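You operate a simulated robot arm through the tools that you are given. There is no shell and no other tool.

You are at the controls of a simulated robot arm. One attempt, no reset.

TASK
Zero the calibration box, then test the orange shunt at its printed amps.
Fine: leave the shunt on the plate and the box off.
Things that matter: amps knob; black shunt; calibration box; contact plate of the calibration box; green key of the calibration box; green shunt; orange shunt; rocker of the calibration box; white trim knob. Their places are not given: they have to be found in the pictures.

The check looks at the end state, three seconds after you hand in, the way a careful person would. Anything else that was tipped, shoved, dropped, spilled or broken makes it a failure.

THE ROBOT
A 7-joint arm with a two-finger parallel gripper, fixed in place. Base frame: the origin is at the foot of the arm, x ahead of it, y to its left, z up. Lengths are in mm, angles in degrees, forces in N, time in s.
Its first joint turns from -149.0 to 149.0 degrees. Payload 3.43 kg.
Tool frame: the origin (TCP) lies between the finger pads and is the grasp point; the fingertips stand 30 mm ahead of it; z points along the fingers, y is the line along which they close. Largest opening 94 mm; finger width 28, thickness 10; the body of the gripper, 50 by 96 mm, starts 55 mm behind the TCP.
Orientation is that of the tool frame in the base frame, as a unit quaternion [x, y, z, w]. With the fingers straight down and closing along the base's y, the tool's x points along the base's -x, its y along +y and its z along -z.

THE INTERFACE
- The arm moves only by the tool apply_moves. Its argument "steps" is a list of rows, each a list of 3 entries, a list of its own where there are three numbers: the turn, a rotation vector about the base's x, y, z in degrees, then the shift along the base's x, y, z in m, then the gripper command, from -1 (fully open) to 1 (shut), values between in proportion. In form: [[[wx, wy, wz], [dx, dy, dz], claw], ...]. A call has 1 to 20 rows; each row shifts and turns the commanded pose from where the row before left it. Each row takes 0.2 s and may step no farther than 50 mm and 8.6 degrees from the row before; otherwise, or with a gripper value out of range, the whole call is refused. Where a pose cannot be reached the arm comes as near as it can. A force on the tool above 90 N (or 10 N above the force at the start of the call, whichever is more), or a blocked arm, ends the call early, and 0.2 s more pass. Each finger travels about 45 mm/s and halts on what it meets, pressing with about 28 N; the grip force reading is that of the motor and also rises with nothing between the fingers. The clock runs only during rows and for 0.2 s after the last one: add rows that do not move to give the fingers time. It gives the time, the measured TCP pose, the force on the tool (base axes), the opening and the grip force at its end, in the units of the frame above (readings bear some noise), with the torque about the TCP (base axes, N m) and any sound that the robot's microphone picked up.
- Cameras (640 x 400 px; columns grow to the right, rows downward): "scene" is fixed at [400.8, 498.6, 1360.2]; the picture's right is [0.99, 0.15, 0.00], its down [0.12, -0.79, -0.60] and it looks along [-0.09, 0.59, -0.80] (base axes); focal length 360 px, centre (320, 200). "wrist" rides on the gripper at [76, 14, -102] in the tool frame; the picture's right is [-0.18, 0.98, 0.00], its down [-0.75, -0.14, -0.64] and it looks along [-0.63, -0.12, 0.77] (tool axes); focal length 243 px, centre (320, 200).
- snapshot(camera): a new picture of that camera. It takes no simulated time.
- locate(camera, pixels): for up to 12 pixels [column, row] of the newest picture of that camera ("zoom" is the newest enlarged one), the place [x, y, z] in the base frame of the surface seen there, good to about 3 mm. It takes no simulated time.
- close_up(camera, box): a new picture of the part [left, top, right, bottom] of that camera's present view, enlarged. It takes no simulated time.
- sign_off(): hands the job in; it is judged then, once.

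Leave the gripper open and the arm clear of the work at the hand-in unless told otherwise.

The tools are called after "Emit:" by a JSON object that holds its "method" and its "body". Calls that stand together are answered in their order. apply_moves: Moves the arm, as the interface text tells. Its arguments: {"type":"object","properties":{"steps":{"type":"array"}},"required":["steps"]} The other tools are called the same way: snapshot (camera) takes a picture; locate (camera, pixels) gives the place of the surface under pixels of a picture; close_up (camera, box) takes an enlarged picture of a part of a camera's view; sign_off () hands the job in.

At the start:

```text
clock: 0.0
ee_pos: [273.9, 680.4, 1104.8]
ee_rot: [0.0, 1.0, 0.0, 0.001]
contact_force: [-0.3, 0.5, 1.0]
moment: [0.02, 0.02, 0.01]
opening: 94.2
grasp_force: 0.0
```

scene: 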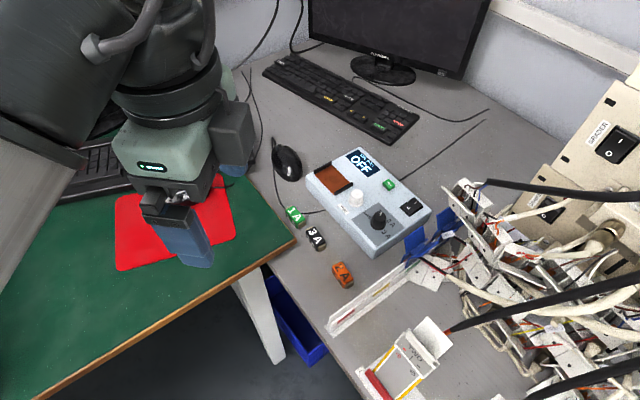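
wrist: 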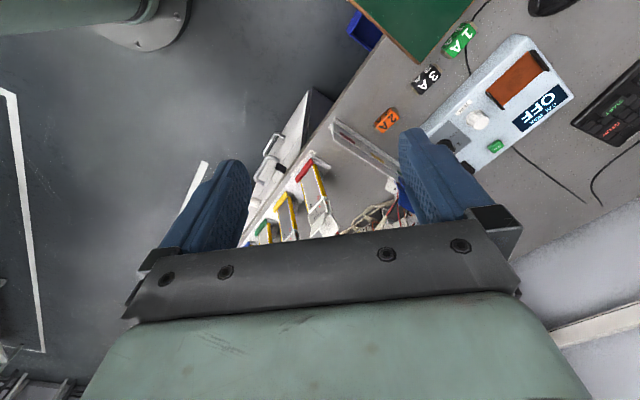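

I see the calibration box in the middle of the scene picture, around (365,205), with the shunts left of it: green (295,215), black (316,238) and orange (343,274). I'll enlarge the box and the shunts to read the labels.

Emit:
{"method": "close_up", "body": {"camera": "scene", "box": [270, 130, 450, 300]}}

Emit:
{"method": "close_up", "body": {"camera": "wrist", "box": [360, 10, 600, 180]}}

```text
2.35 times, centred on (360, 215) of scene
```

zoom: 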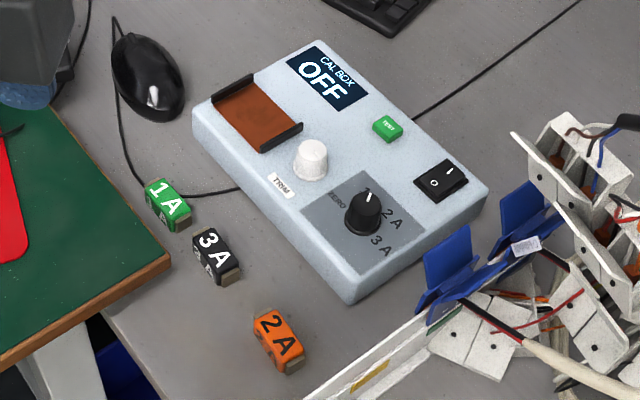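

```text
2.35 times, centred on (480, 95) of wrist
```

zoom: 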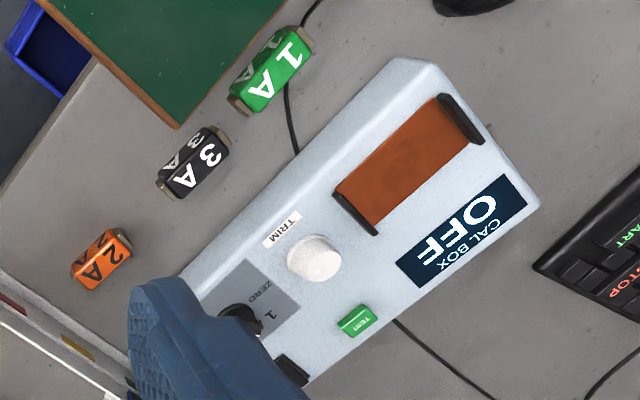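

The knob has ZERO, a hidden mark (probably 1), 2 A and 3 A around it. I'll enlarge the knob panel and the rocker further.

Emit:
{"method": "close_up", "body": {"camera": "scene", "box": [340, 170, 420, 220]}}

Emit:
{"method": "close_up", "body": {"camera": "scene", "box": [340, 190, 440, 255]}}

Emit:
{"method": "close_up", "body": {"camera": "scene", "box": [270, 190, 370, 300]}}

```text
8.00 times, centred on (380, 195) of scene
```

zoom: 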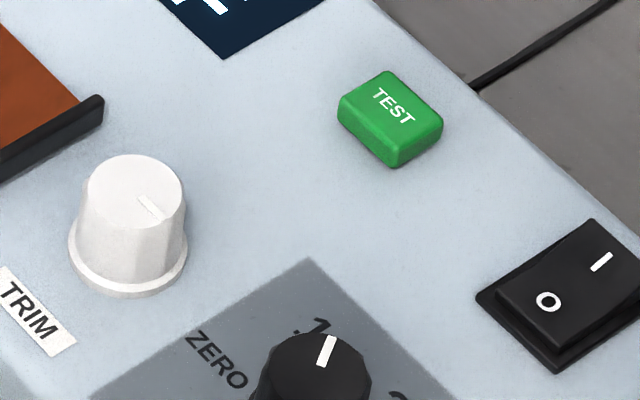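

```text
6.15 times, centred on (390, 222) of scene
```

zoom: 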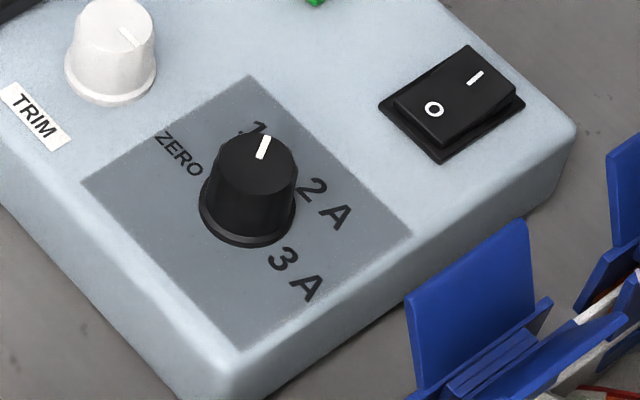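

```text
3.64 times, centred on (320, 245) of scene
```

zoom: 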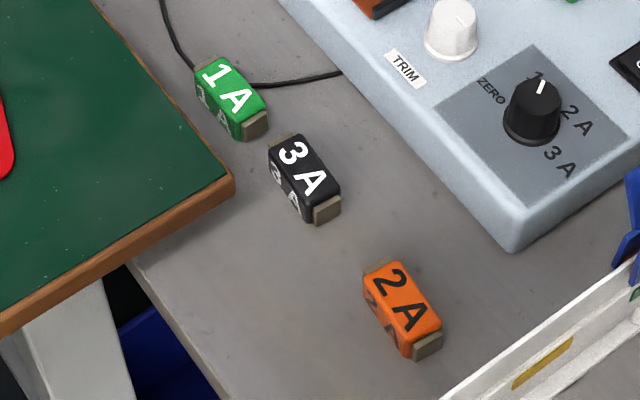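

The knob points near "1 A", the rocker is at O (display says OFF) and the orange shunt reads 2 A. Next I'll measure the key points. I'm using a wide enlargement of the box so that the pixels are precise.

Emit:
{"method": "close_up", "body": {"camera": "scene", "box": [270, 130, 450, 300]}}

```text
2.35 times, centred on (360, 215) of scene
```

zoom: 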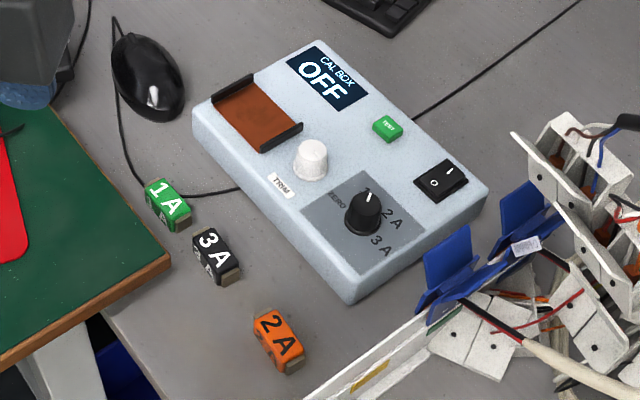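

I'll locate these points in the enlarged picture: plate corners and middle, trim knob top, TEST key, rocker ends, amps knob top, panel surface, shunts and table.

Emit:
{"method": "locate", "body": {"camera": "zoom", "pixels": [[257, 115], [222, 97], [292, 135], [313, 147], [387, 126], [432, 184], [452, 172], [366, 196], [320, 48], [472, 190], [350, 285], [205, 112]]}}

Emit:
{"method": "locate", "body": {"camera": "zoom", "pixels": [[275, 330], [265, 318], [288, 352], [294, 367], [260, 313], [215, 250], [168, 200], [230, 300], [330, 330], [256, 85], [275, 147], [234, 95]]}}

```text
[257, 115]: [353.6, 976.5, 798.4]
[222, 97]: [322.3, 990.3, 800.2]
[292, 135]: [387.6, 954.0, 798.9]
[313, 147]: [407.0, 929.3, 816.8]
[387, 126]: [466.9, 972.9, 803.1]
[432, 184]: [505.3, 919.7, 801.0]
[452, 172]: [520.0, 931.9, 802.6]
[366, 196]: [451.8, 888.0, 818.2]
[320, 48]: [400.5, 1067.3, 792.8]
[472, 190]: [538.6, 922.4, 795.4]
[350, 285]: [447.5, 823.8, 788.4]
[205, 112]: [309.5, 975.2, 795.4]
```

```text
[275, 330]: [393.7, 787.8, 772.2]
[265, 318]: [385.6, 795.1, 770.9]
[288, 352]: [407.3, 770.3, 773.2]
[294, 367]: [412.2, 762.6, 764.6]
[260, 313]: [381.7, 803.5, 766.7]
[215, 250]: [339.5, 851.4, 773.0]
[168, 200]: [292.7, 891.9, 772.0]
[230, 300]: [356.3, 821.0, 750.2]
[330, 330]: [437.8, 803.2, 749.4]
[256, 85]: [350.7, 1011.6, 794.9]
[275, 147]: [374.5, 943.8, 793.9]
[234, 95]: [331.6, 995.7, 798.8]
```

The table is at z≈750, the box top at about 796 and the shunt tops at about 772. The box lies 1000–1080 mm from the base axis, so reach may be tight. I'll now measure the obstacles around it: blue tabs, white rail, racks, mouse and monitor.

Emit:
{"method": "locate", "body": {"camera": "scene", "pixels": [[415, 237], [440, 213], [455, 185], [330, 328], [405, 268], [480, 215], [500, 180], [287, 160], [380, 75], [465, 75], [430, 328], [560, 190]]}}

Emit:
{"method": "locate", "body": {"camera": "scene", "pixels": [[170, 175], [190, 245], [160, 210], [130, 120], [240, 120], [230, 165], [260, 265], [295, 240], [60, 60], [200, 40], [380, 110], [345, 230]]}}

```text
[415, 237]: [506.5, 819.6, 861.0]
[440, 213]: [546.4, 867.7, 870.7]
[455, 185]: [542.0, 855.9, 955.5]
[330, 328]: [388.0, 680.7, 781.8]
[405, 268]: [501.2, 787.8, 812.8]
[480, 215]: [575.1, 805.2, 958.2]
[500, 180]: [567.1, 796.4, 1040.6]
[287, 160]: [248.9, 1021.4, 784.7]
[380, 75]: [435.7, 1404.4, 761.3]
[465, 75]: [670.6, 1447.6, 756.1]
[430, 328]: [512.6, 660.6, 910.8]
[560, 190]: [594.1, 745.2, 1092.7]
```

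```text
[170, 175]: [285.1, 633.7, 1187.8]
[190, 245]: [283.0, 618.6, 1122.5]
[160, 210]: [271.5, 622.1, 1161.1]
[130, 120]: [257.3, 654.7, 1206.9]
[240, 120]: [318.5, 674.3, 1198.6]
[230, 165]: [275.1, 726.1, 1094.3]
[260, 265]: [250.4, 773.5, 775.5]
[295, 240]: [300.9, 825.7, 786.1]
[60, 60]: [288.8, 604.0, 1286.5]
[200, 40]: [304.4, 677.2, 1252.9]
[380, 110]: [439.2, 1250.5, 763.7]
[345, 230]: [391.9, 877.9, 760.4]
```

The racks to the right of the box are tall: (542,856) reaches z≈955 and (567,796) z≈1040. The arm has to stay left of them. First I'll test reach well above the box, turning the tool -47° so the fingers line up with the box axes.

Emit:
{"method": "apply_moves", "body": {"steps": [[[0, 0, -4.7], [0.0056, 0.022, -0.0105], -1], [[0, 0, -4.7], [0.0056, 0.022, -0.0105], -1], [[0, 0, -4.7], [0.0056, 0.022, -0.0105], -1], [[0, 0, -4.7], [0.0056, 0.022, -0.0105], -1], [[0, 0, -4.7], [0.0056, 0.022, -0.0105], -1], [[0, 0, -4.7], [0.0056, 0.022, -0.0105], -1], [[0, 0, -4.7], [0.0056, 0.022, -0.0105], -1], [[0, 0, -4.7], [0.0056, 0.022, -0.0105], -1], [[0, 0, -4.7], [0.0056, 0.022, -0.0105], -1], [[0, 0, -4.7], [0.0056, 0.022, -0.0105], -1]]}}

```text
clock: 2.2
ee_pos: [329.3, 902.9, 999.8]
ee_rot: [0.398, 0.917, -0.001, 0.0]
contact_force: [0.0, -0.7, -0.7]
moment: [0.03, 0.03, 0.01]
opening: 94.2
grasp_force: 0.1
```

The tool reached radius 961 at z=1000. I'll go on to above the contact plate at (354,977) and look at how close it gets.

Emit:
{"method": "apply_moves", "body": {"steps": [[[0, 0, 0], [0.005, 0.015, -0.01], -1], [[0, 0, 0], [0.005, 0.015, -0.01], -1], [[0, 0, 0], [0.005, 0.015, -0.01], -1], [[0, 0, 0], [0.005, 0.015, -0.01], -1], [[0, 0, 0], [0.005, 0.015, -0.01], -1]]}}

Emit:
{"method": "snapshot", "body": {"camera": "scene"}}

Emit:
{"method": "snapshot", "body": {"camera": "wrist"}}

```text
clock: 3.4
ee_pos: [354.6, 976.9, 949.0]
ee_rot: [0.399, 0.917, 0.0, 0.0]
contact_force: [-1.7, 0.2, 0.1]
moment: [-0.01, 0.01, -0.02]
opening: 94.0
grasp_force: 0.1
```

```text
taken
```

scene: 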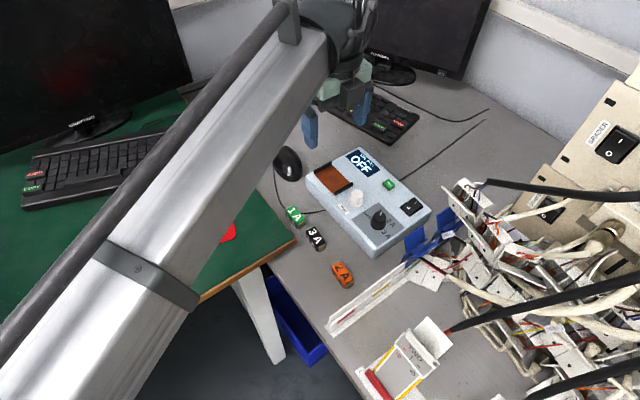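

```text
taken
```

wrist: 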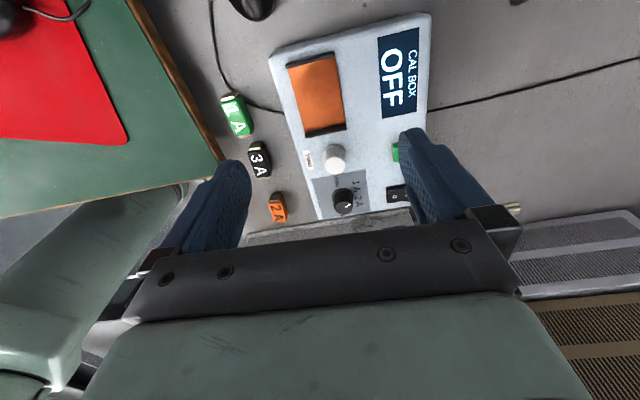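

The gripper is right above the plate (scene pixel ~(335,115) matches) and reached radius 1039 at z=949. Next I'll try lowering to z≈860. The tips would then be at 830, still above everything on the box.

Emit:
{"method": "apply_moves", "body": {"steps": [[[0, 0, 0], [0, 0, -0.02], -1], [[0, 0, 0], [0, 0, -0.02], -1], [[0, 0, 0], [0, 0, -0.02], -1], [[0, 0, 0], [0, 0, -0.02], -1], [[0, 0, 0], [0, 0, -0.009], -1]]}}

Emit:
{"method": "snapshot", "body": {"camera": "scene"}}

Emit:
{"method": "snapshot", "body": {"camera": "wrist"}}

```text
clock: 4.6
ee_pos: [354.7, 977.9, 862.3]
ee_rot: [0.398, 0.917, -0.001, 0.0]
contact_force: [0.1, 0.9, 0.0]
moment: [-0.03, 0.01, 0.01]
opening: 94.2
grasp_force: 0.1
```

```text
taken
```

scene: 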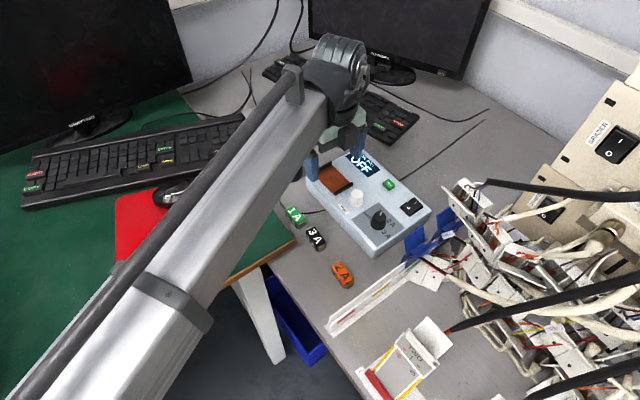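

```text
taken
```

wrist: 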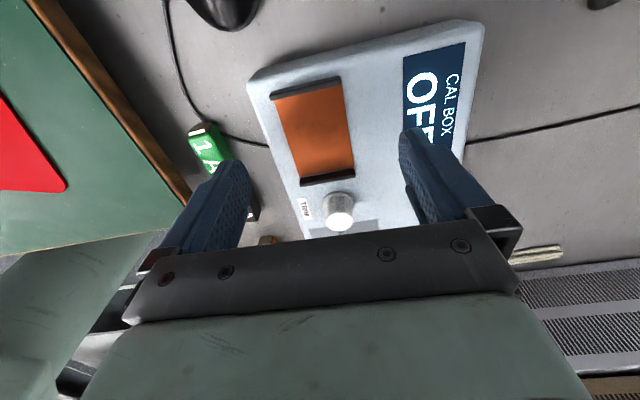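

The arm gets down there cleanly. Before touching anything I'll measure the rocker, key and knobs precisely on a strong enlargement.

Emit:
{"method": "close_up", "body": {"camera": "scene", "box": [370, 170, 440, 214]}}

```text
9.09 times, centred on (405, 192) of scene
```

zoom: 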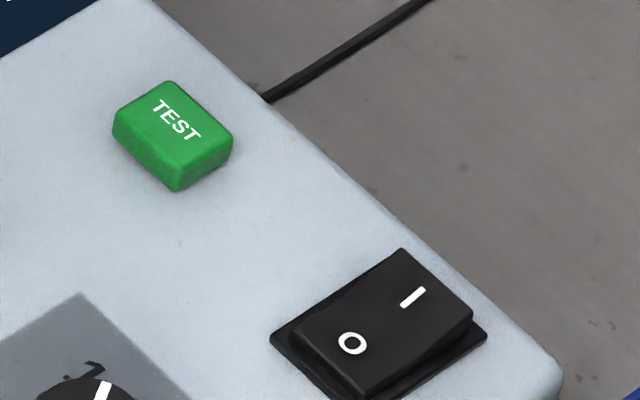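

Emit:
{"method": "locate", "body": {"camera": "zoom", "pixels": [[401, 252], [468, 312], [300, 332], [362, 386], [350, 343], [412, 296], [382, 320], [170, 115], [168, 85], [228, 138], [118, 118], [178, 160]]}}

Emit:
{"method": "locate", "body": {"camera": "zoom", "pixels": [[250, 250], [480, 380], [440, 300], [425, 280], [405, 262], [320, 325], [315, 335], [335, 355], [276, 340], [484, 335], [530, 345], [60, 180]]}}

```text
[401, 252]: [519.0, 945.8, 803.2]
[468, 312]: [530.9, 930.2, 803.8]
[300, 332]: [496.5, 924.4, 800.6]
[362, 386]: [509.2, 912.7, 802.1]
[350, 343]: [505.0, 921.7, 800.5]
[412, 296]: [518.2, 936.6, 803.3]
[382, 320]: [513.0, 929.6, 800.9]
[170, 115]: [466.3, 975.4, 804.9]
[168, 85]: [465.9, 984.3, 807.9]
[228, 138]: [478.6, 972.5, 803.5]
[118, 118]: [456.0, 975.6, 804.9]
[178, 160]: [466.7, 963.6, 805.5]
```

```text
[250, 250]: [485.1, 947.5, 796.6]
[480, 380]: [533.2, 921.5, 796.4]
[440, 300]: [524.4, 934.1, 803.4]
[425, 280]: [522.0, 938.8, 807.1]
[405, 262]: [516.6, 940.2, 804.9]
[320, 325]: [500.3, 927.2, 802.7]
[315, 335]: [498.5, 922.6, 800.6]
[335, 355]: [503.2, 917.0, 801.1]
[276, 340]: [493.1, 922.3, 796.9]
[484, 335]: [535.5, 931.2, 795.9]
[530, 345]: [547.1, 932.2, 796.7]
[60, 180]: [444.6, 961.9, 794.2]
```

Panel z≈796.5. The rocker's I end is raised (≈804 at (522,938)) and its O end is down (≈801 at (503,918)). The TEST key top is around (467,974,805). I'll check the forearm's size and the high parts on the right before swinging that way.

Emit:
{"method": "snapshot", "body": {"camera": "scene"}}

Emit:
{"method": "locate", "body": {"camera": "scene", "pixels": [[300, 75], [320, 120], [335, 65], [365, 65], [205, 300], [120, 270], [560, 80], [610, 110], [600, 40], [530, 10], [480, 190], [450, 215]]}}

```text
taken
```

scene: 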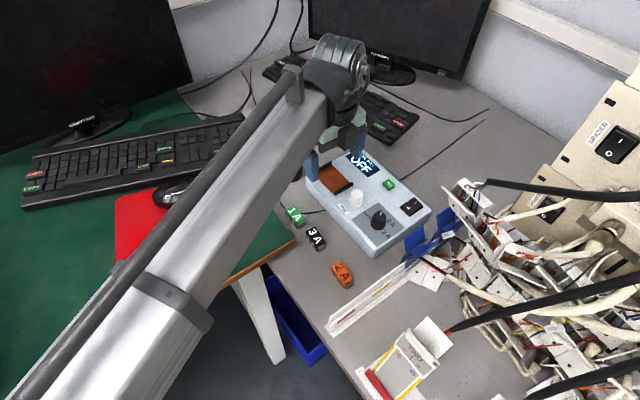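

```text
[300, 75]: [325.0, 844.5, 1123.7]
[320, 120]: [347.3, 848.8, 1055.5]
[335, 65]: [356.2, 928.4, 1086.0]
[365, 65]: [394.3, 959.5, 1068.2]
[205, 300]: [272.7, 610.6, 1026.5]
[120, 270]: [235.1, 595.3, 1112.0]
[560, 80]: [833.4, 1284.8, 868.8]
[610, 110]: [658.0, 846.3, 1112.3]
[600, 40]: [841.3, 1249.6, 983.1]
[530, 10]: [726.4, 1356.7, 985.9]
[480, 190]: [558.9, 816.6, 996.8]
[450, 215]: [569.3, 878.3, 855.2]
```

The forearm's underside is at z≈1030 and its half-width is about 50 mm, so it clears the racks at the rocker's bearing. Now I'll rise to z≈900, close the fingers and move to just above the rocker's I end at (524,937).

Emit:
{"method": "apply_moves", "body": {"steps": [[[0, 0, 0], [0, 0, 0.02], -0.5], [[0, 0, 0], [0, 0, 0.02], 0], [[0, 0, 0], [0.0282, -0.0065, 0], 0.5], [[0, 0, 0], [0.0282, -0.0065, 0], 1], [[0, 0, 0], [0.0282, -0.0065, 0], 1], [[0, 0, 0], [0.0282, -0.0065, 0], 1], [[0, 0, 0], [0.0282, -0.0065, 0], 1], [[0, 0, 0], [0.0282, -0.0065, 0], 1], [[0, 0, 0], [0, 0, 0], 1], [[0, 0, 0], [0, 0, 0], 1]]}}

Emit:
{"method": "snapshot", "body": {"camera": "scene"}}

Emit:
{"method": "snapshot", "body": {"camera": "wrist"}}

```text
clock: 6.8
ee_pos: [525.0, 936.6, 901.6]
ee_rot: [0.398, 0.917, 0.0, 0.0]
contact_force: [-0.1, -0.7, -0.4]
moment: [0.0, 0.02, -0.03]
opening: 0.1
grasp_force: 28.3
```

```text
taken
```

scene: 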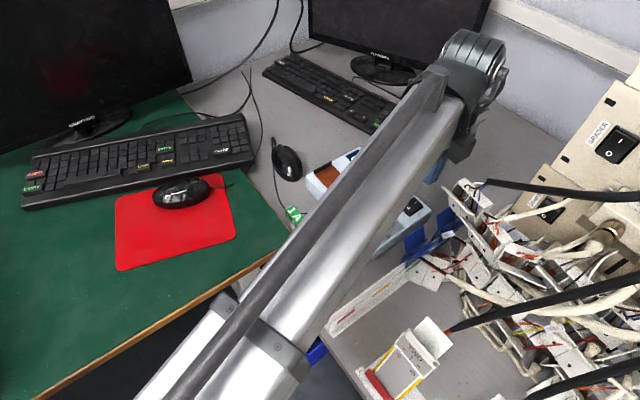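

```text
taken
```

wrist: 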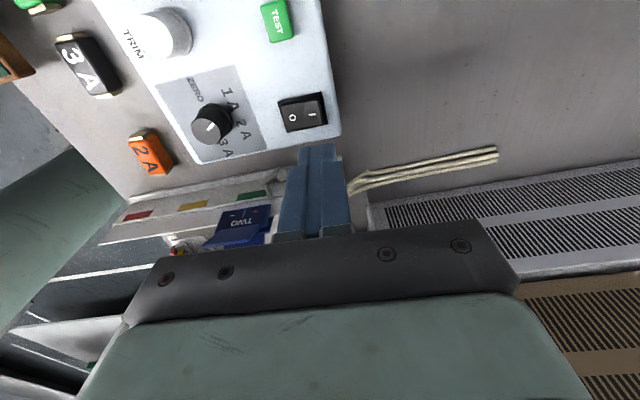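

The wrist picture shows the closed fingers near the rocker (302,112). I'll go down to just above it (TCP ≈838, tips ≈808) and check.

Emit:
{"method": "apply_moves", "body": {"steps": [[[0, 0, 0], [0, 0, -0.016], 1], [[0, 0, 0], [0, 0, -0.016], 1], [[0, 0, 0], [0, 0, -0.016], 1], [[0, 0, 0], [0, 0, -0.014], 1], [[0, 0, 0], [0, 0, 0], 1]]}}

Emit:
{"method": "close_up", "body": {"camera": "wrist", "box": [160, 0, 420, 240]}}

```text
clock: 8.0
ee_pos: [523.5, 937.3, 838.8]
ee_rot: [0.398, 0.917, 0.001, 0.0]
contact_force: [0.0, -0.7, -0.6]
moment: [-0.02, 0.01, 0.02]
opening: 0.0
grasp_force: 28.0
```

```text
1.67 times, centred on (290, 120) of wrist
```

zoom: 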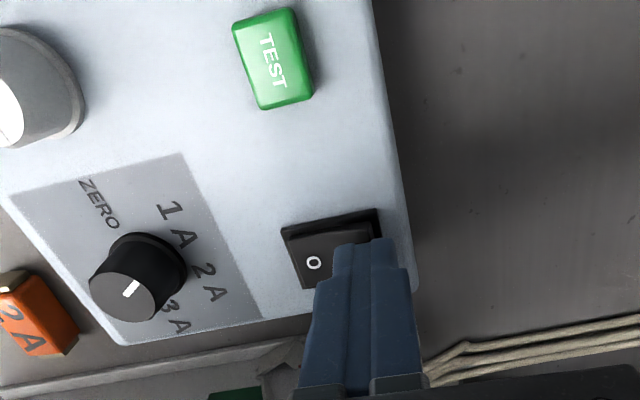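

The fingertips sit over the I end with the O end free. Now I'll press gently, about 1.5 mm per row.

Emit:
{"method": "apply_moves", "body": {"steps": [[[0, 0, 0], [0, 0, -0.002], 1], [[0, 0, 0], [0, 0, -0.0015], 1], [[0, 0, 0], [0, 0, -0.0015], 1], [[0, 0, 0], [0, 0, -0.001], 1], [[0, 0, 0], [0, 0, -0.001], 1]]}}

```text
clock: 9.2
ee_pos: [524.1, 937.5, 833.1]
ee_rot: [0.399, 0.917, 0.001, 0.001]
contact_force: [-1.4, -0.4, 12.4]
moment: [-0.18, 0.07, -0.05]
opening: 0.0
grasp_force: 27.8
```

There is contact at 12 N and no sound yet. I'll keep pressing in small steps.

Emit:
{"method": "apply_moves", "body": {"steps": [[[0, 0, 0], [0, 0, -0.001], 1], [[0, 0, 0], [0, 0, -0.001], 1]]}}

Emit:
{"method": "close_up", "body": {"camera": "wrist", "box": [160, 0, 420, 240]}}

```text
clock: 9.8
ee_pos: [523.8, 938.0, 832.5]
ee_rot: [0.399, 0.917, 0.002, 0.0]
contact_force: [0.1, 2.9, 36.1]
moment: [-0.17, 0.19, 0.01]
opening: 0.1
grasp_force: 27.9
```

```text
1.67 times, centred on (290, 120) of wrist
```

zoom: 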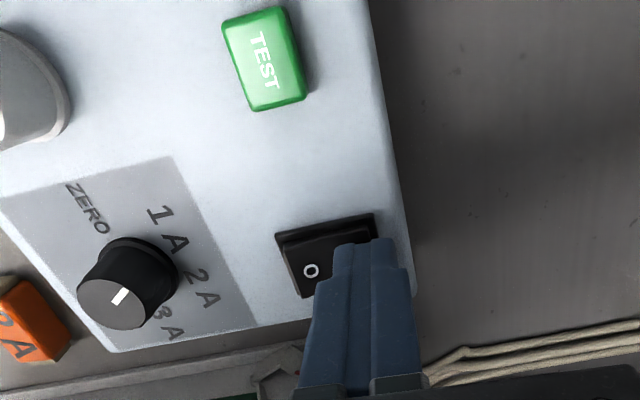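

The force climbed to 36 N with little travel and the rocker's shading changed. I'll lift a bit to see whether it switched.

Emit:
{"method": "apply_moves", "body": {"steps": [[[0, 0, 0], [0, 0, 0.01], 1], [[0, 0, 0], [-0.0, 0.0, 0.02], 1], [[0, 0, 0], [0.0, 0.0, 0.02], 1], [[0, 0, 0], [0.0, 0.0, 0.0], 1]]}}

Emit:
{"method": "close_up", "body": {"camera": "wrist", "box": [160, 0, 420, 240]}}

Emit:
{"method": "snapshot", "body": {"camera": "scene"}}

```text
clock: 10.8
ee_pos: [524.4, 937.0, 880.6]
ee_rot: [0.398, 0.917, 0.0, 0.0]
contact_force: [-0.6, -0.4, 0.0]
moment: [-0.01, 0.03, 0.01]
opening: 0.1
grasp_force: 28.1
```

```text
1.67 times, centred on (290, 120) of wrist
```

zoom: 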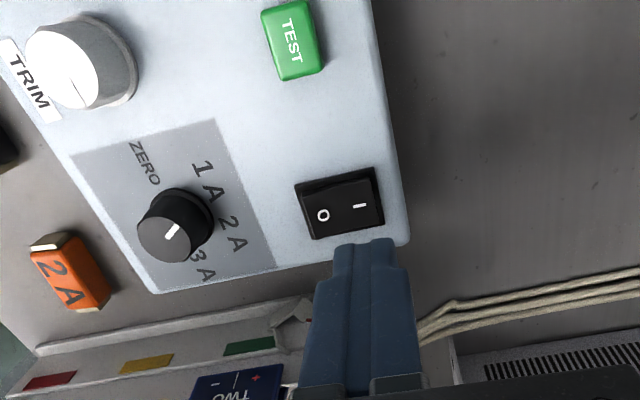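

```text
taken
```

scene: 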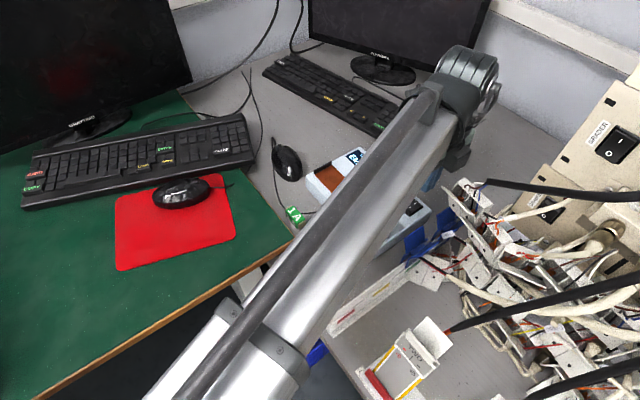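

The rocker looks as if the I end may now be the lower one. I'll measure both ends.

Emit:
{"method": "locate", "body": {"camera": "zoom", "pixels": [[322, 215], [360, 205], [310, 200], [375, 190], [335, 230], [378, 215], [270, 180], [175, 232], [90, 60], [295, 30]]}}

```text
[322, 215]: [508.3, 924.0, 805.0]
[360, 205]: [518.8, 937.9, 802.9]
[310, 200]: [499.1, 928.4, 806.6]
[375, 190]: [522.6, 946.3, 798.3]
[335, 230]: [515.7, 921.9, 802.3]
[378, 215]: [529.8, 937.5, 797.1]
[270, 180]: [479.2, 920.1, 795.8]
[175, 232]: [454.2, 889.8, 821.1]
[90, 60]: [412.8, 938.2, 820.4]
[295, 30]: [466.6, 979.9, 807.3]
```

The O end is now high (≈806) and the I end low (≈798), so the box is on. I'll go back up to the viewing place above the plate to read the display.

Emit:
{"method": "apply_moves", "body": {"steps": [[[0, 0, 0], [0, 0, 0.03], 1], [[0, 0, 0], [-0.028, 0.0065, 0.02], 1], [[0, 0, 0], [-0.028, 0.0065, 0.02], 1], [[0, 0, 0], [-0.028, 0.0065, 0], 1], [[0, 0, 0], [-0.028, 0.0065, 0], 1], [[0, 0, 0], [-0.028, 0.0065, 0], 1], [[0, 0, 0], [-0.028, 0.0065, 0], 1], [[0, 0, 0], [0, 0, 0], 1]]}}

Emit:
{"method": "snapshot", "body": {"camera": "wrist"}}

Emit:
{"method": "close_up", "body": {"camera": "scene", "box": [290, 130, 440, 270]}}

```text
clock: 12.6
ee_pos: [356.7, 976.3, 950.2]
ee_rot: [0.399, 0.917, -0.001, 0.0]
contact_force: [0.6, 0.0, 0.2]
moment: [-0.02, -0.01, 0.02]
opening: 0.0
grasp_force: 28.1
```

```text
taken
```

wrist: 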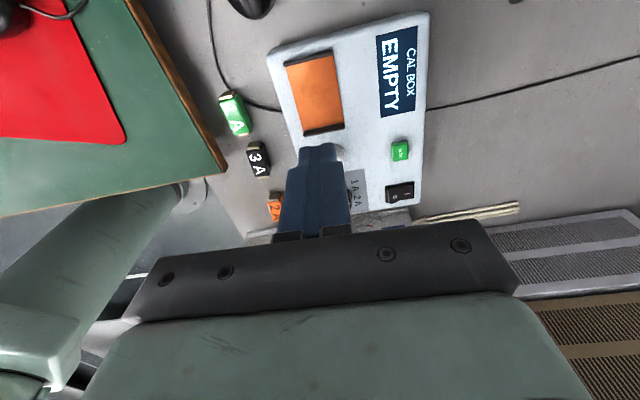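

```text
2.86 times, centred on (365, 200) of scene
```

zoom: 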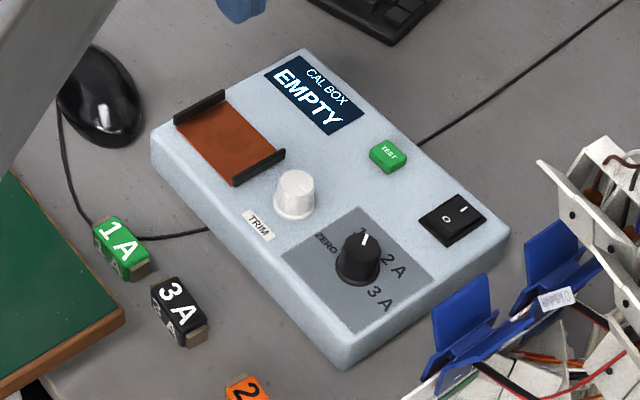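

The box is on and reads "EMPTY". Next is the amps knob: I'll zoom in on it to get its centre, pointer direction and mark positions.

Emit:
{"method": "close_up", "body": {"camera": "scene", "box": [350, 190, 414, 240]}}

```text
8.00 times, centred on (382, 215) of scene
```

zoom: 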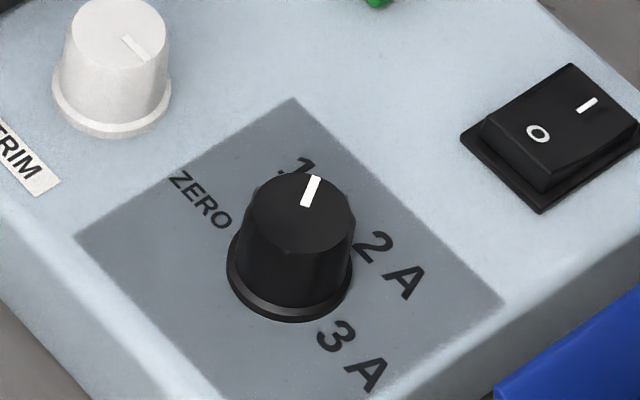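

Emit:
{"method": "locate", "body": {"camera": "zoom", "pixels": [[303, 213], [316, 182], [305, 205], [254, 215], [352, 218], [200, 200], [295, 165], [390, 265], [352, 355], [290, 315], [232, 265], [350, 265]]}}

Emit:
{"method": "locate", "body": {"camera": "zoom", "pixels": [[120, 35], [125, 40], [148, 57], [72, 30], [168, 40], [110, 132], [56, 95], [120, 5], [295, 100], [500, 302], [78, 238], [300, 245]]}}

```text
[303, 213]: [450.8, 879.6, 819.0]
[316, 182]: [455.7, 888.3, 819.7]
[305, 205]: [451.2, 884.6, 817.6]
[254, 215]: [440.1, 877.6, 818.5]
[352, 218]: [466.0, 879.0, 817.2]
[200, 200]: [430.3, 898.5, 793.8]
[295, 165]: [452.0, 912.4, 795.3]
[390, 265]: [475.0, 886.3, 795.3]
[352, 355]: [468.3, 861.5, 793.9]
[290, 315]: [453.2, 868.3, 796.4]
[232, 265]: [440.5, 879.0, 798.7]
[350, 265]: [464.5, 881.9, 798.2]
```

```text
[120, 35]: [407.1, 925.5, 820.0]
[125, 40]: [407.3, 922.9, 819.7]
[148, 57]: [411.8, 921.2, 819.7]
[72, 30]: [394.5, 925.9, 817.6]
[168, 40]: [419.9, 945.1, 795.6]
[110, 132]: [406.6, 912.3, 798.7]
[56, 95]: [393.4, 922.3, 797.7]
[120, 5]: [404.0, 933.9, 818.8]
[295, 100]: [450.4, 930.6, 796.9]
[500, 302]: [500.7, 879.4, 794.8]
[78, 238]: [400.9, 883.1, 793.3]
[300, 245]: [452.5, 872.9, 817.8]
```

The amps knob centre is about (452.5, 880.5) with its top at z≈818. Its pointer is at about 77°, which is "1 A". Seen from the knob, ZERO lies at about 141°, 2 A at about 14° and 3 A at about -50°. I'll move over the knob with the fingers half open (47 mm) and look.

Emit:
{"method": "apply_moves", "body": {"steps": [[[0, 0, 0], [0.024, -0.024, -0.0125], 0], [[0, 0, 0], [0.024, -0.024, -0.0125], 0], [[0, 0, 0], [0.024, -0.024, -0.0125], 0], [[0, 0, 0], [0.024, -0.024, -0.0125], 0], [[0, 0, 0], [0, 0, -0.02], 0], [[0, 0, 0], [0, 0, -0.02], 0], [[0, 0, 0], [0, 0, 0], 0]]}}

Emit:
{"method": "snapshot", "body": {"camera": "wrist"}}

Emit:
{"method": "snapshot", "body": {"camera": "scene"}}

```text
clock: 14.2
ee_pos: [453.2, 881.6, 860.3]
ee_rot: [0.398, 0.917, 0.0, 0.0]
contact_force: [0.6, -0.2, 0.5]
moment: [-0.01, 0.04, -0.02]
opening: 46.9
grasp_force: 0.1
```

```text
taken
```

wrist: 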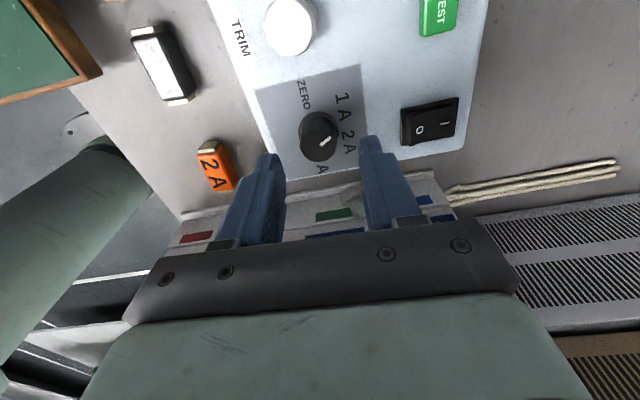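

```text
taken
```

scene: 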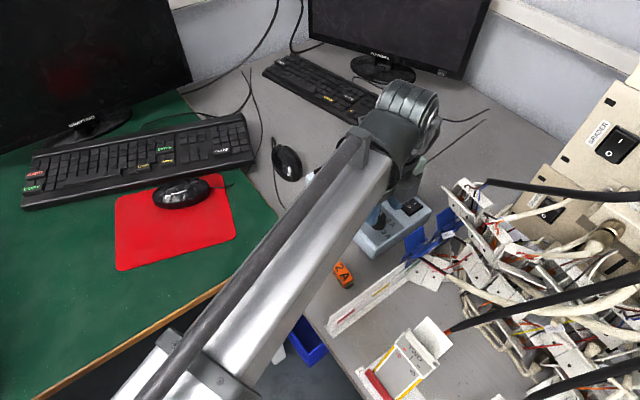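

Emit:
{"method": "close_up", "body": {"camera": "wrist", "box": [250, 60, 400, 200]}}

```text
2.86 times, centred on (325, 130) of wrist
```

zoom: 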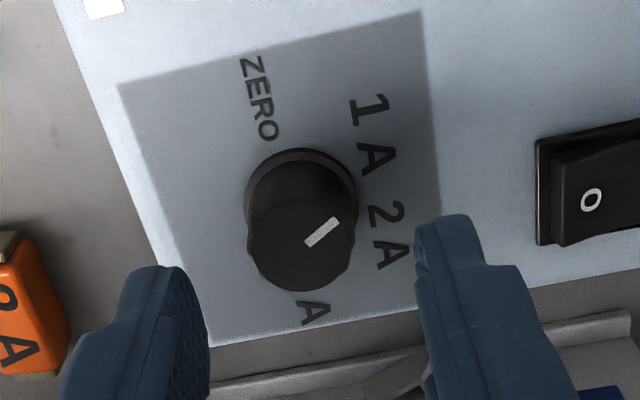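

Emit:
{"method": "locate", "body": {"camera": "zoom", "pixels": [[302, 247], [255, 245], [350, 245], [300, 212], [300, 280], [310, 245], [335, 225], [280, 250], [300, 230], [290, 265]]}}

```text
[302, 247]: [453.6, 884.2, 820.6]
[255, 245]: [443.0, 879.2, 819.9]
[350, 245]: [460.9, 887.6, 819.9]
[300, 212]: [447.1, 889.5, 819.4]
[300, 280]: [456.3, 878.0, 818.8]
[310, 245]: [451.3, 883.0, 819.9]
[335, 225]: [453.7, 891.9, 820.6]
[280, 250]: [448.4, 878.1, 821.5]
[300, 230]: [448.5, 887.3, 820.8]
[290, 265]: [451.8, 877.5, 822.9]
```

Averaging both views puts the knob centre at about (452, 882.5). I'll shift by (-1, +1) mm, lower to TCP≈832 (tips ≈802, just above the skirt) and close on the knob.

Emit:
{"method": "apply_moves", "body": {"steps": [[[0, 0, 0], [-0.001, 0.001, -0.01], 0], [[0, 0, 0], [0, 0, -0.01], 0], [[0, 0, 0], [0, 0, -0.008], 0], [[0, 0, 0], [0, 0, 0], 0.3], [[0, 0, 0], [0, 0, 0], 0.45], [[0, 0, 0], [0, 0, 0], 0.55], [[0, 0, 0], [0, 0, 0], 0.7], [[0, 0, 0], [0, 0, 0], 1], [[0, 0, 0], [0, 0, 0], 1]]}}

Emit:
{"method": "close_up", "body": {"camera": "wrist", "box": [220, 20, 420, 220]}}

```text
clock: 16.2
ee_pos: [450.7, 881.7, 833.7]
ee_rot: [0.398, 0.917, 0.0, -0.001]
contact_force: [2.4, 3.4, 1.1]
moment: [0.05, -0.02, -0.02]
opening: 25.6
grasp_force: 27.5
```

```text
2.00 times, centred on (320, 120) of wrist
```

zoom: 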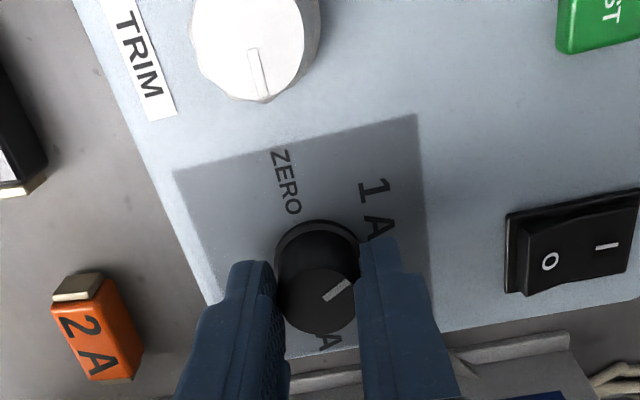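

The knob is gripped (25.6 mm, small side force). Now I'll turn it counter-clockwise seen from above toward ZERO, starting with 32°.

Emit:
{"method": "apply_moves", "body": {"steps": [[[0, 0, 6.5], [0, 0, 0], 1], [[0, 0, 6.5], [0, 0, 0], 1], [[0, 0, 6.5], [0, 0, 0], 1], [[0, 0, 6.5], [0, 0, 0], 1], [[0, 0, 6.5], [0, 0, 0], 1]]}}

Emit:
{"method": "close_up", "body": {"camera": "wrist", "box": [220, 20, 420, 220]}}

```text
clock: 17.4
ee_pos: [452.1, 882.6, 831.8]
ee_rot: [0.125, 0.992, 0.001, 0.0]
contact_force: [8.1, 15.5, 15.0]
moment: [0.34, 0.32, -0.03]
opening: 25.4
grasp_force: 27.9
```

```text
2.00 times, centred on (320, 120) of wrist
```

zoom: 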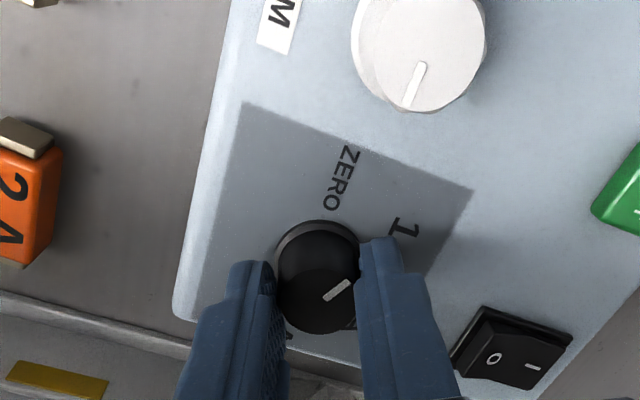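

The knob follows the fingers. A side force of ~17 N is building, so I'll nudge the centre slightly toward +x/+y while doing the second half of the turn.

Emit:
{"method": "apply_moves", "body": {"steps": [[[0, 0, 6.5], [0.0005, 0.001, 0], 1], [[0, 0, 6.5], [0, 0, 0], 1], [[0, 0, 6.5], [0, 0, 0], 1]]}}

Emit:
{"method": "close_up", "body": {"camera": "wrist", "box": [220, 20, 420, 220]}}

```text
clock: 18.2
ee_pos: [452.2, 881.9, 833.5]
ee_rot: [-0.045, 0.999, 0.001, 0.001]
contact_force: [9.5, 17.3, 19.0]
moment: [0.28, 0.19, 0.0]
opening: 25.5
grasp_force: 28.0
```

```text
2.00 times, centred on (320, 120) of wrist
```

zoom: 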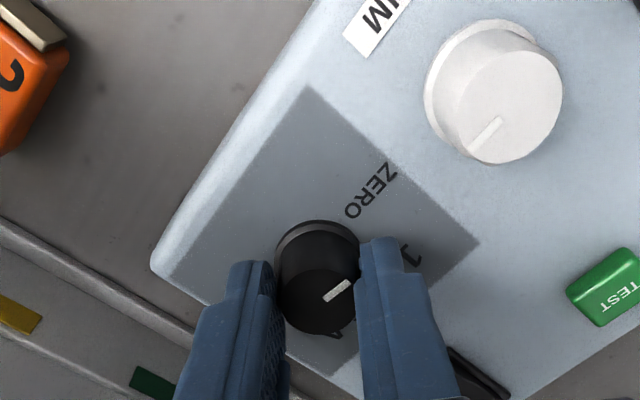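

The knob has turned about 52° and its pointer is nearing ZERO. I'll add 13° more.

Emit:
{"method": "apply_moves", "body": {"steps": [[[0, 0, 6.5], [0, 0, 0], 1], [[0, 0, 6.5], [0, 0, 0], 1], [[0, 0, 0], [0, 0, 0], 1]]}}

Emit:
{"method": "close_up", "body": {"camera": "wrist", "box": [220, 20, 420, 220]}}

Emit:
{"method": "snapshot", "body": {"camera": "wrist"}}

Emit:
{"method": "snapshot", "body": {"camera": "scene"}}

```text
clock: 19.0
ee_pos: [450.4, 882.7, 832.3]
ee_rot: [-0.158, 0.987, 0.001, 0.0]
contact_force: [4.0, 16.4, 10.8]
moment: [0.4, -0.28, -0.23]
opening: 25.6
grasp_force: 27.5
```

```text
2.00 times, centred on (320, 120) of wrist
```

zoom: 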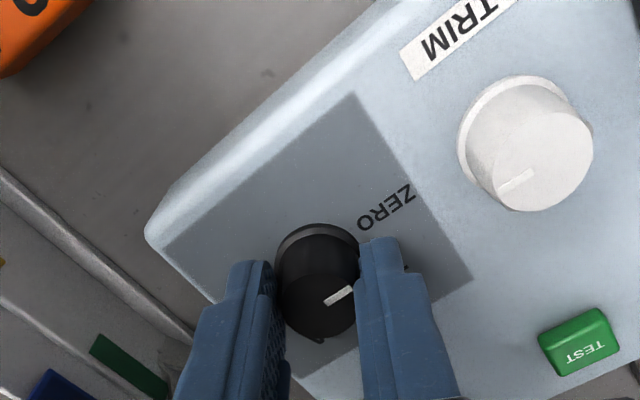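

```text
taken
```

wrist: 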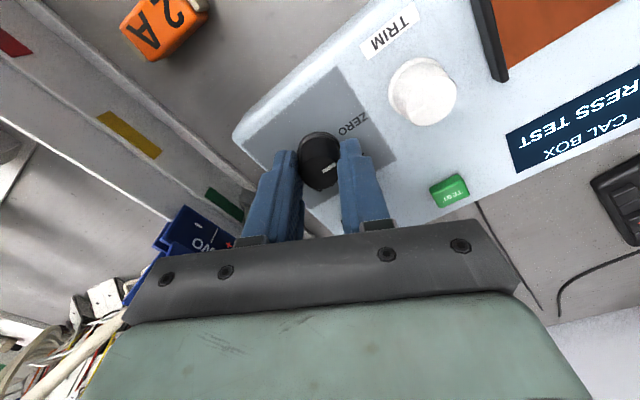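

```text
taken
```

scene: 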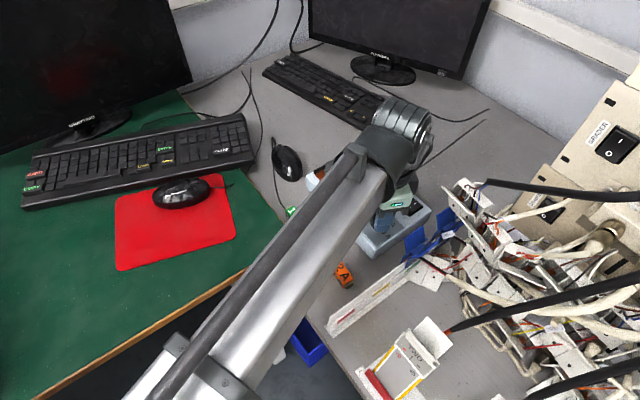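

The display now reads "PRESS TEST", so the box accepts ZERO. I'll open the fingers to release the knob and rise straight up.

Emit:
{"method": "apply_moves", "body": {"steps": [[[0, 0, 0], [0, 0, 0], 0.3], [[0, 0, 0], [0, 0, 0], 0], [[0, 0, 0], [0, 0, 0], 0], [[0, 0, 0], [0, 0, 0.02], 0], [[0, 0, 0], [0, 0, 0.03], 0], [[0, 0, 0], [0, 0, 0.02], 0], [[0, 0, 0], [0, 0, 0], 0]]}}

Emit:
{"method": "snapshot", "body": {"camera": "wrist"}}

```text
clock: 20.6
ee_pos: [451.2, 882.4, 902.7]
ee_rot: [-0.157, 0.988, 0.0, -0.001]
contact_force: [0.1, -0.2, -0.6]
moment: [0.01, 0.03, -0.02]
opening: 47.1
grasp_force: 0.1
```

```text
taken
```

wrist: 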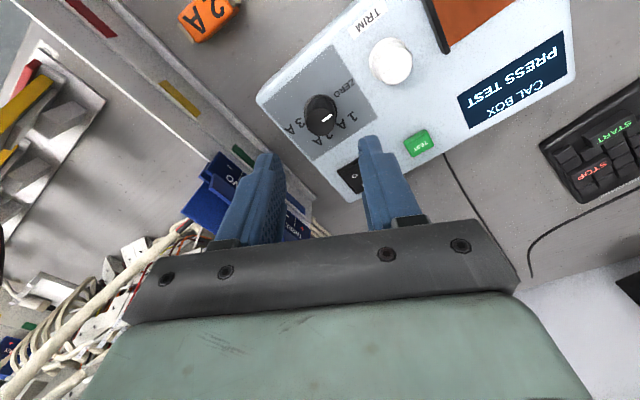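

The display still says "PRESS TEST" and this tool orientation sees it well. I'll close the fingers and move above the green TEST key at (467,975), then go down to tips ≈811.

Emit:
{"method": "apply_moves", "body": {"steps": [[[0, 0, 0], [0.004, 0.0232, 0], 1], [[0, 0, 0], [0.004, 0.0232, 0], 1], [[0, 0, 0], [0.004, 0.0232, 0], 1], [[0, 0, 0], [0.004, 0.0232, 0], 1], [[0, 0, 0], [0, 0, -0.02], 1], [[0, 0, 0], [0, 0, -0.02], 1], [[0, 0, 0], [0, 0, -0.02], 1], [[0, 0, 0], [0, 0, 0], 1]]}}

Emit:
{"method": "snapshot", "body": {"camera": "wrist"}}

```text
clock: 22.4
ee_pos: [468.3, 976.4, 842.3]
ee_rot: [-0.156, 0.988, 0.0, 0.0]
contact_force: [-0.8, 0.1, -0.1]
moment: [0.0, 0.02, -0.03]
opening: 0.0
grasp_force: 28.2
```

```text
taken
```

wrist: 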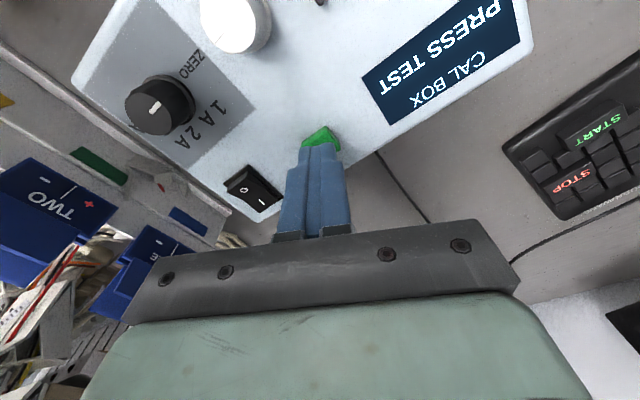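

The fingers are over the TEST key (318,140). I'll check the amps pointer closely before pressing.

Emit:
{"method": "close_up", "body": {"camera": "wrist", "box": [90, 20, 290, 220]}}

```text
2.00 times, centred on (190, 120) of wrist
```

zoom: 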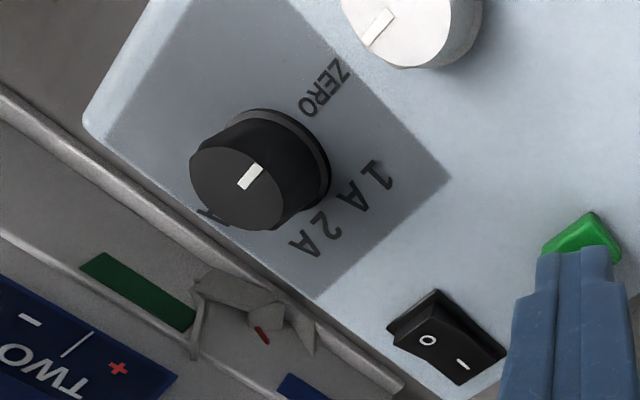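

The pointer aims at ZERO. Now I'll press the TEST key gently.

Emit:
{"method": "apply_moves", "body": {"steps": [[[0, 0, 0], [-0.001, -0.001, -0.003], 1], [[0, 0, 0], [0, 0, -0.002], 1], [[0, 0, 0], [0, 0, -0.002], 1], [[0, 0, 0], [0, 0, -0.0015], 1]]}}

Emit:
{"method": "snapshot", "body": {"camera": "wrist"}}

```text
clock: 23.4
ee_pos: [467.6, 974.8, 833.3]
ee_rot: [-0.156, 0.988, 0.0, 0.0]
contact_force: [-0.5, 0.6, 1.0]
moment: [0.02, 0.0, -0.02]
opening: 0.0
grasp_force: 28.5
```

```text
taken
```

wrist: 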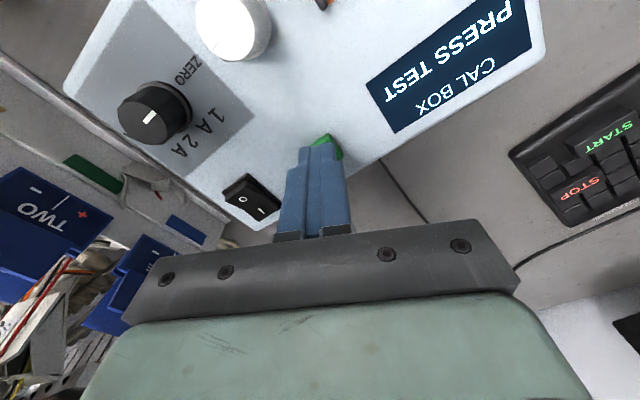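

No contact yet at tips ≈803. I'll continue in 1 mm steps.

Emit:
{"method": "apply_moves", "body": {"steps": [[[0, 0, 0], [0, 0, -0.001], 1], [[0, 0, 0], [0, 0, -0.001], 1], [[0, 0, 0], [0, 0, -0.001], 1]]}}

Emit:
{"method": "snapshot", "body": {"camera": "wrist"}}

```text
clock: 24.2
ee_pos: [467.3, 973.6, 831.5]
ee_rot: [-0.157, 0.988, 0.0, 0.0]
contact_force: [1.8, 0.5, 3.4]
moment: [0.04, -0.04, 0.0]
opening: 0.0
grasp_force: 28.1
heard: click
```

```text
taken
```

wrist: 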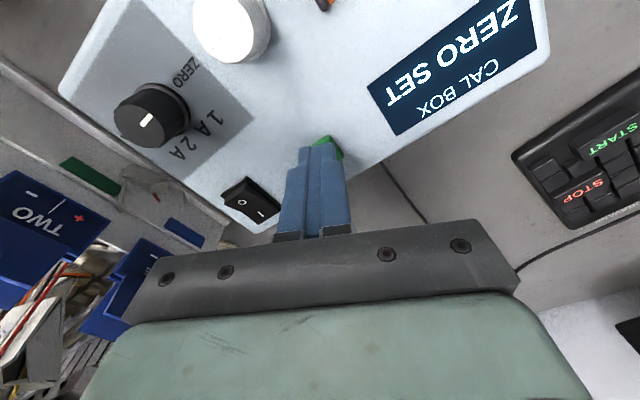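

A click was heard and the display reads "ZERO SET". The box is zeroed, so the trim knob stays untouched. I'll lift off, confirm the display and go back above the amps knob. The side forces earlier put its true centre at about (452.1, 882.4).

Emit:
{"method": "apply_moves", "body": {"steps": [[[0, 0, 0], [0, 0, 0.02], 1], [[0, 0, 0], [0, 0, 0.03], 1], [[0, 0, 0], [0, 0, 0.02], 1], [[0, 0, 0], [-0.0036, -0.0227, 0], 0.5], [[0, 0, 0], [-0.0036, -0.0227, 0], 0], [[0, 0, 0], [-0.0036, -0.0227, 0], 0], [[0, 0, 0], [-0.0037, -0.0228, 0], 0], [[0, 0, 0], [0, 0, 0], 0]]}}

Emit:
{"method": "snapshot", "body": {"camera": "wrist"}}

Emit:
{"method": "close_up", "body": {"camera": "wrist", "box": [240, 60, 400, 170]}}

```text
clock: 26.0
ee_pos: [453.6, 881.6, 900.4]
ee_rot: [-0.156, 0.988, 0.0, 0.0]
contact_force: [-0.7, -0.3, 0.2]
moment: [-0.04, 0.0, -0.01]
opening: 47.2
grasp_force: 0.0
```

```text
taken
```

wrist: 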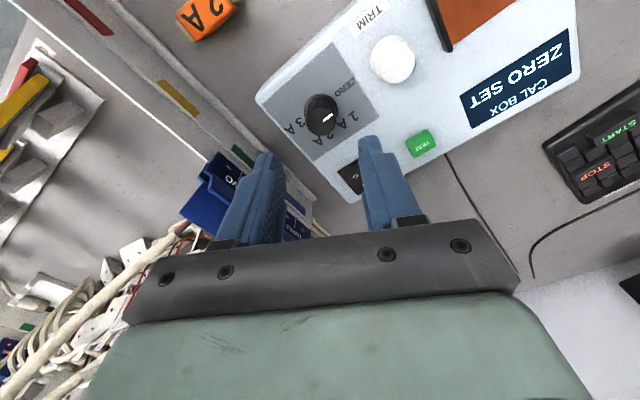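

```text
3.64 times, centred on (320, 115) of wrist
```

zoom: 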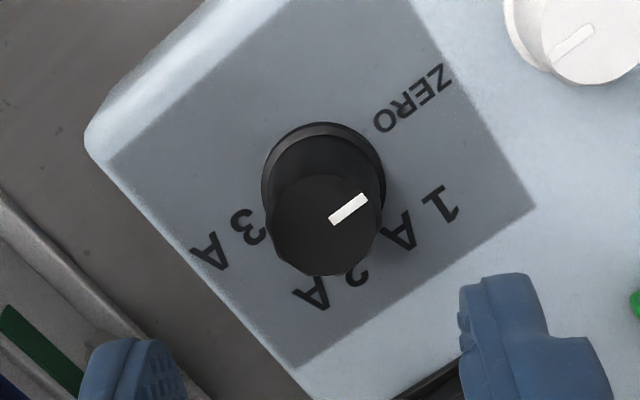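

ZERO SET stays on the display. Now I'll lower onto the amps knob and grip it again.

Emit:
{"method": "apply_moves", "body": {"steps": [[[0, 0, 0], [0, 0, -0.02], 0], [[0, 0, 0], [0, 0, -0.02], 0], [[0, 0, 0], [0, 0, -0.018], 0], [[0, 0, 0], [0, 0, -0.01], 0], [[0, 0, 0], [0, 0, 0], 0.3], [[0, 0, 0], [0, 0, 0], 0.45], [[0, 0, 0], [0, 0, 0], 0.55], [[0, 0, 0], [0, 0, 0], 0.7], [[0, 0, 0], [0, 0, 0], 1], [[0, 0, 0], [0, 0, 0], 1]]}}

Emit:
{"method": "close_up", "body": {"camera": "wrist", "box": [220, 20, 420, 220]}}

```text
clock: 28.2
ee_pos: [452.0, 882.5, 832.1]
ee_rot: [-0.156, 0.988, -0.001, 0.0]
contact_force: [0.4, -1.2, 0.2]
moment: [-0.03, -0.08, 0.02]
opening: 25.7
grasp_force: 28.1
```

```text
2.00 times, centred on (320, 120) of wrist
```

zoom: 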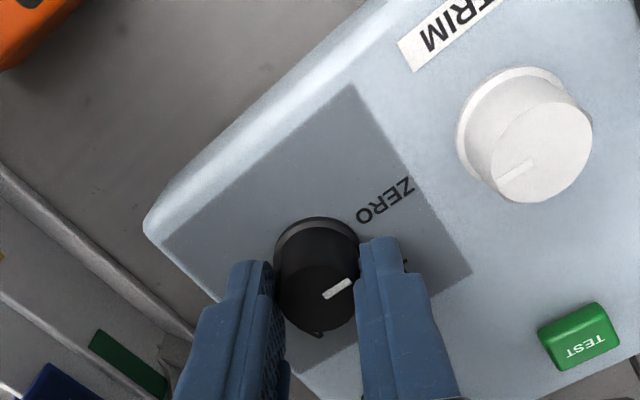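

Good centred grip with almost no side force. Now I'll turn clockwise seen from above, starting with 65° back past 1 A, and check the force.

Emit:
{"method": "apply_moves", "body": {"steps": [[[0, 0, -6.5], [0, 0, 0], 1], [[0, 0, -6.5], [0, 0, 0], 1], [[0, 0, -6.5], [0, 0, 0], 1], [[0, 0, -6.5], [0, 0, 0], 1], [[0, 0, -6.5], [0, 0, 0], 1], [[0, 0, -6.5], [0, 0, 0], 1], [[0, 0, -6.5], [0, 0, 0], 1], [[0, 0, -6.5], [0, 0, 0], 1], [[0, 0, -6.5], [0, 0, 0], 1], [[0, 0, -6.5], [0, 0, 0], 1]]}}

Emit:
{"method": "close_up", "body": {"camera": "wrist", "box": [220, 20, 420, 220]}}

```text
clock: 30.4
ee_pos: [451.8, 882.0, 833.1]
ee_rot: [0.399, 0.917, 0.0, 0.001]
contact_force: [0.6, -16.6, 0.2]
moment: [-0.68, -0.29, 0.02]
opening: 25.5
grasp_force: 28.2
```

```text
2.00 times, centred on (320, 120) of wrist
```

zoom: 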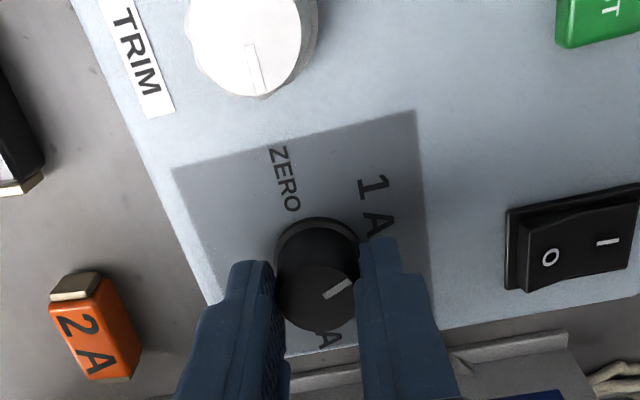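

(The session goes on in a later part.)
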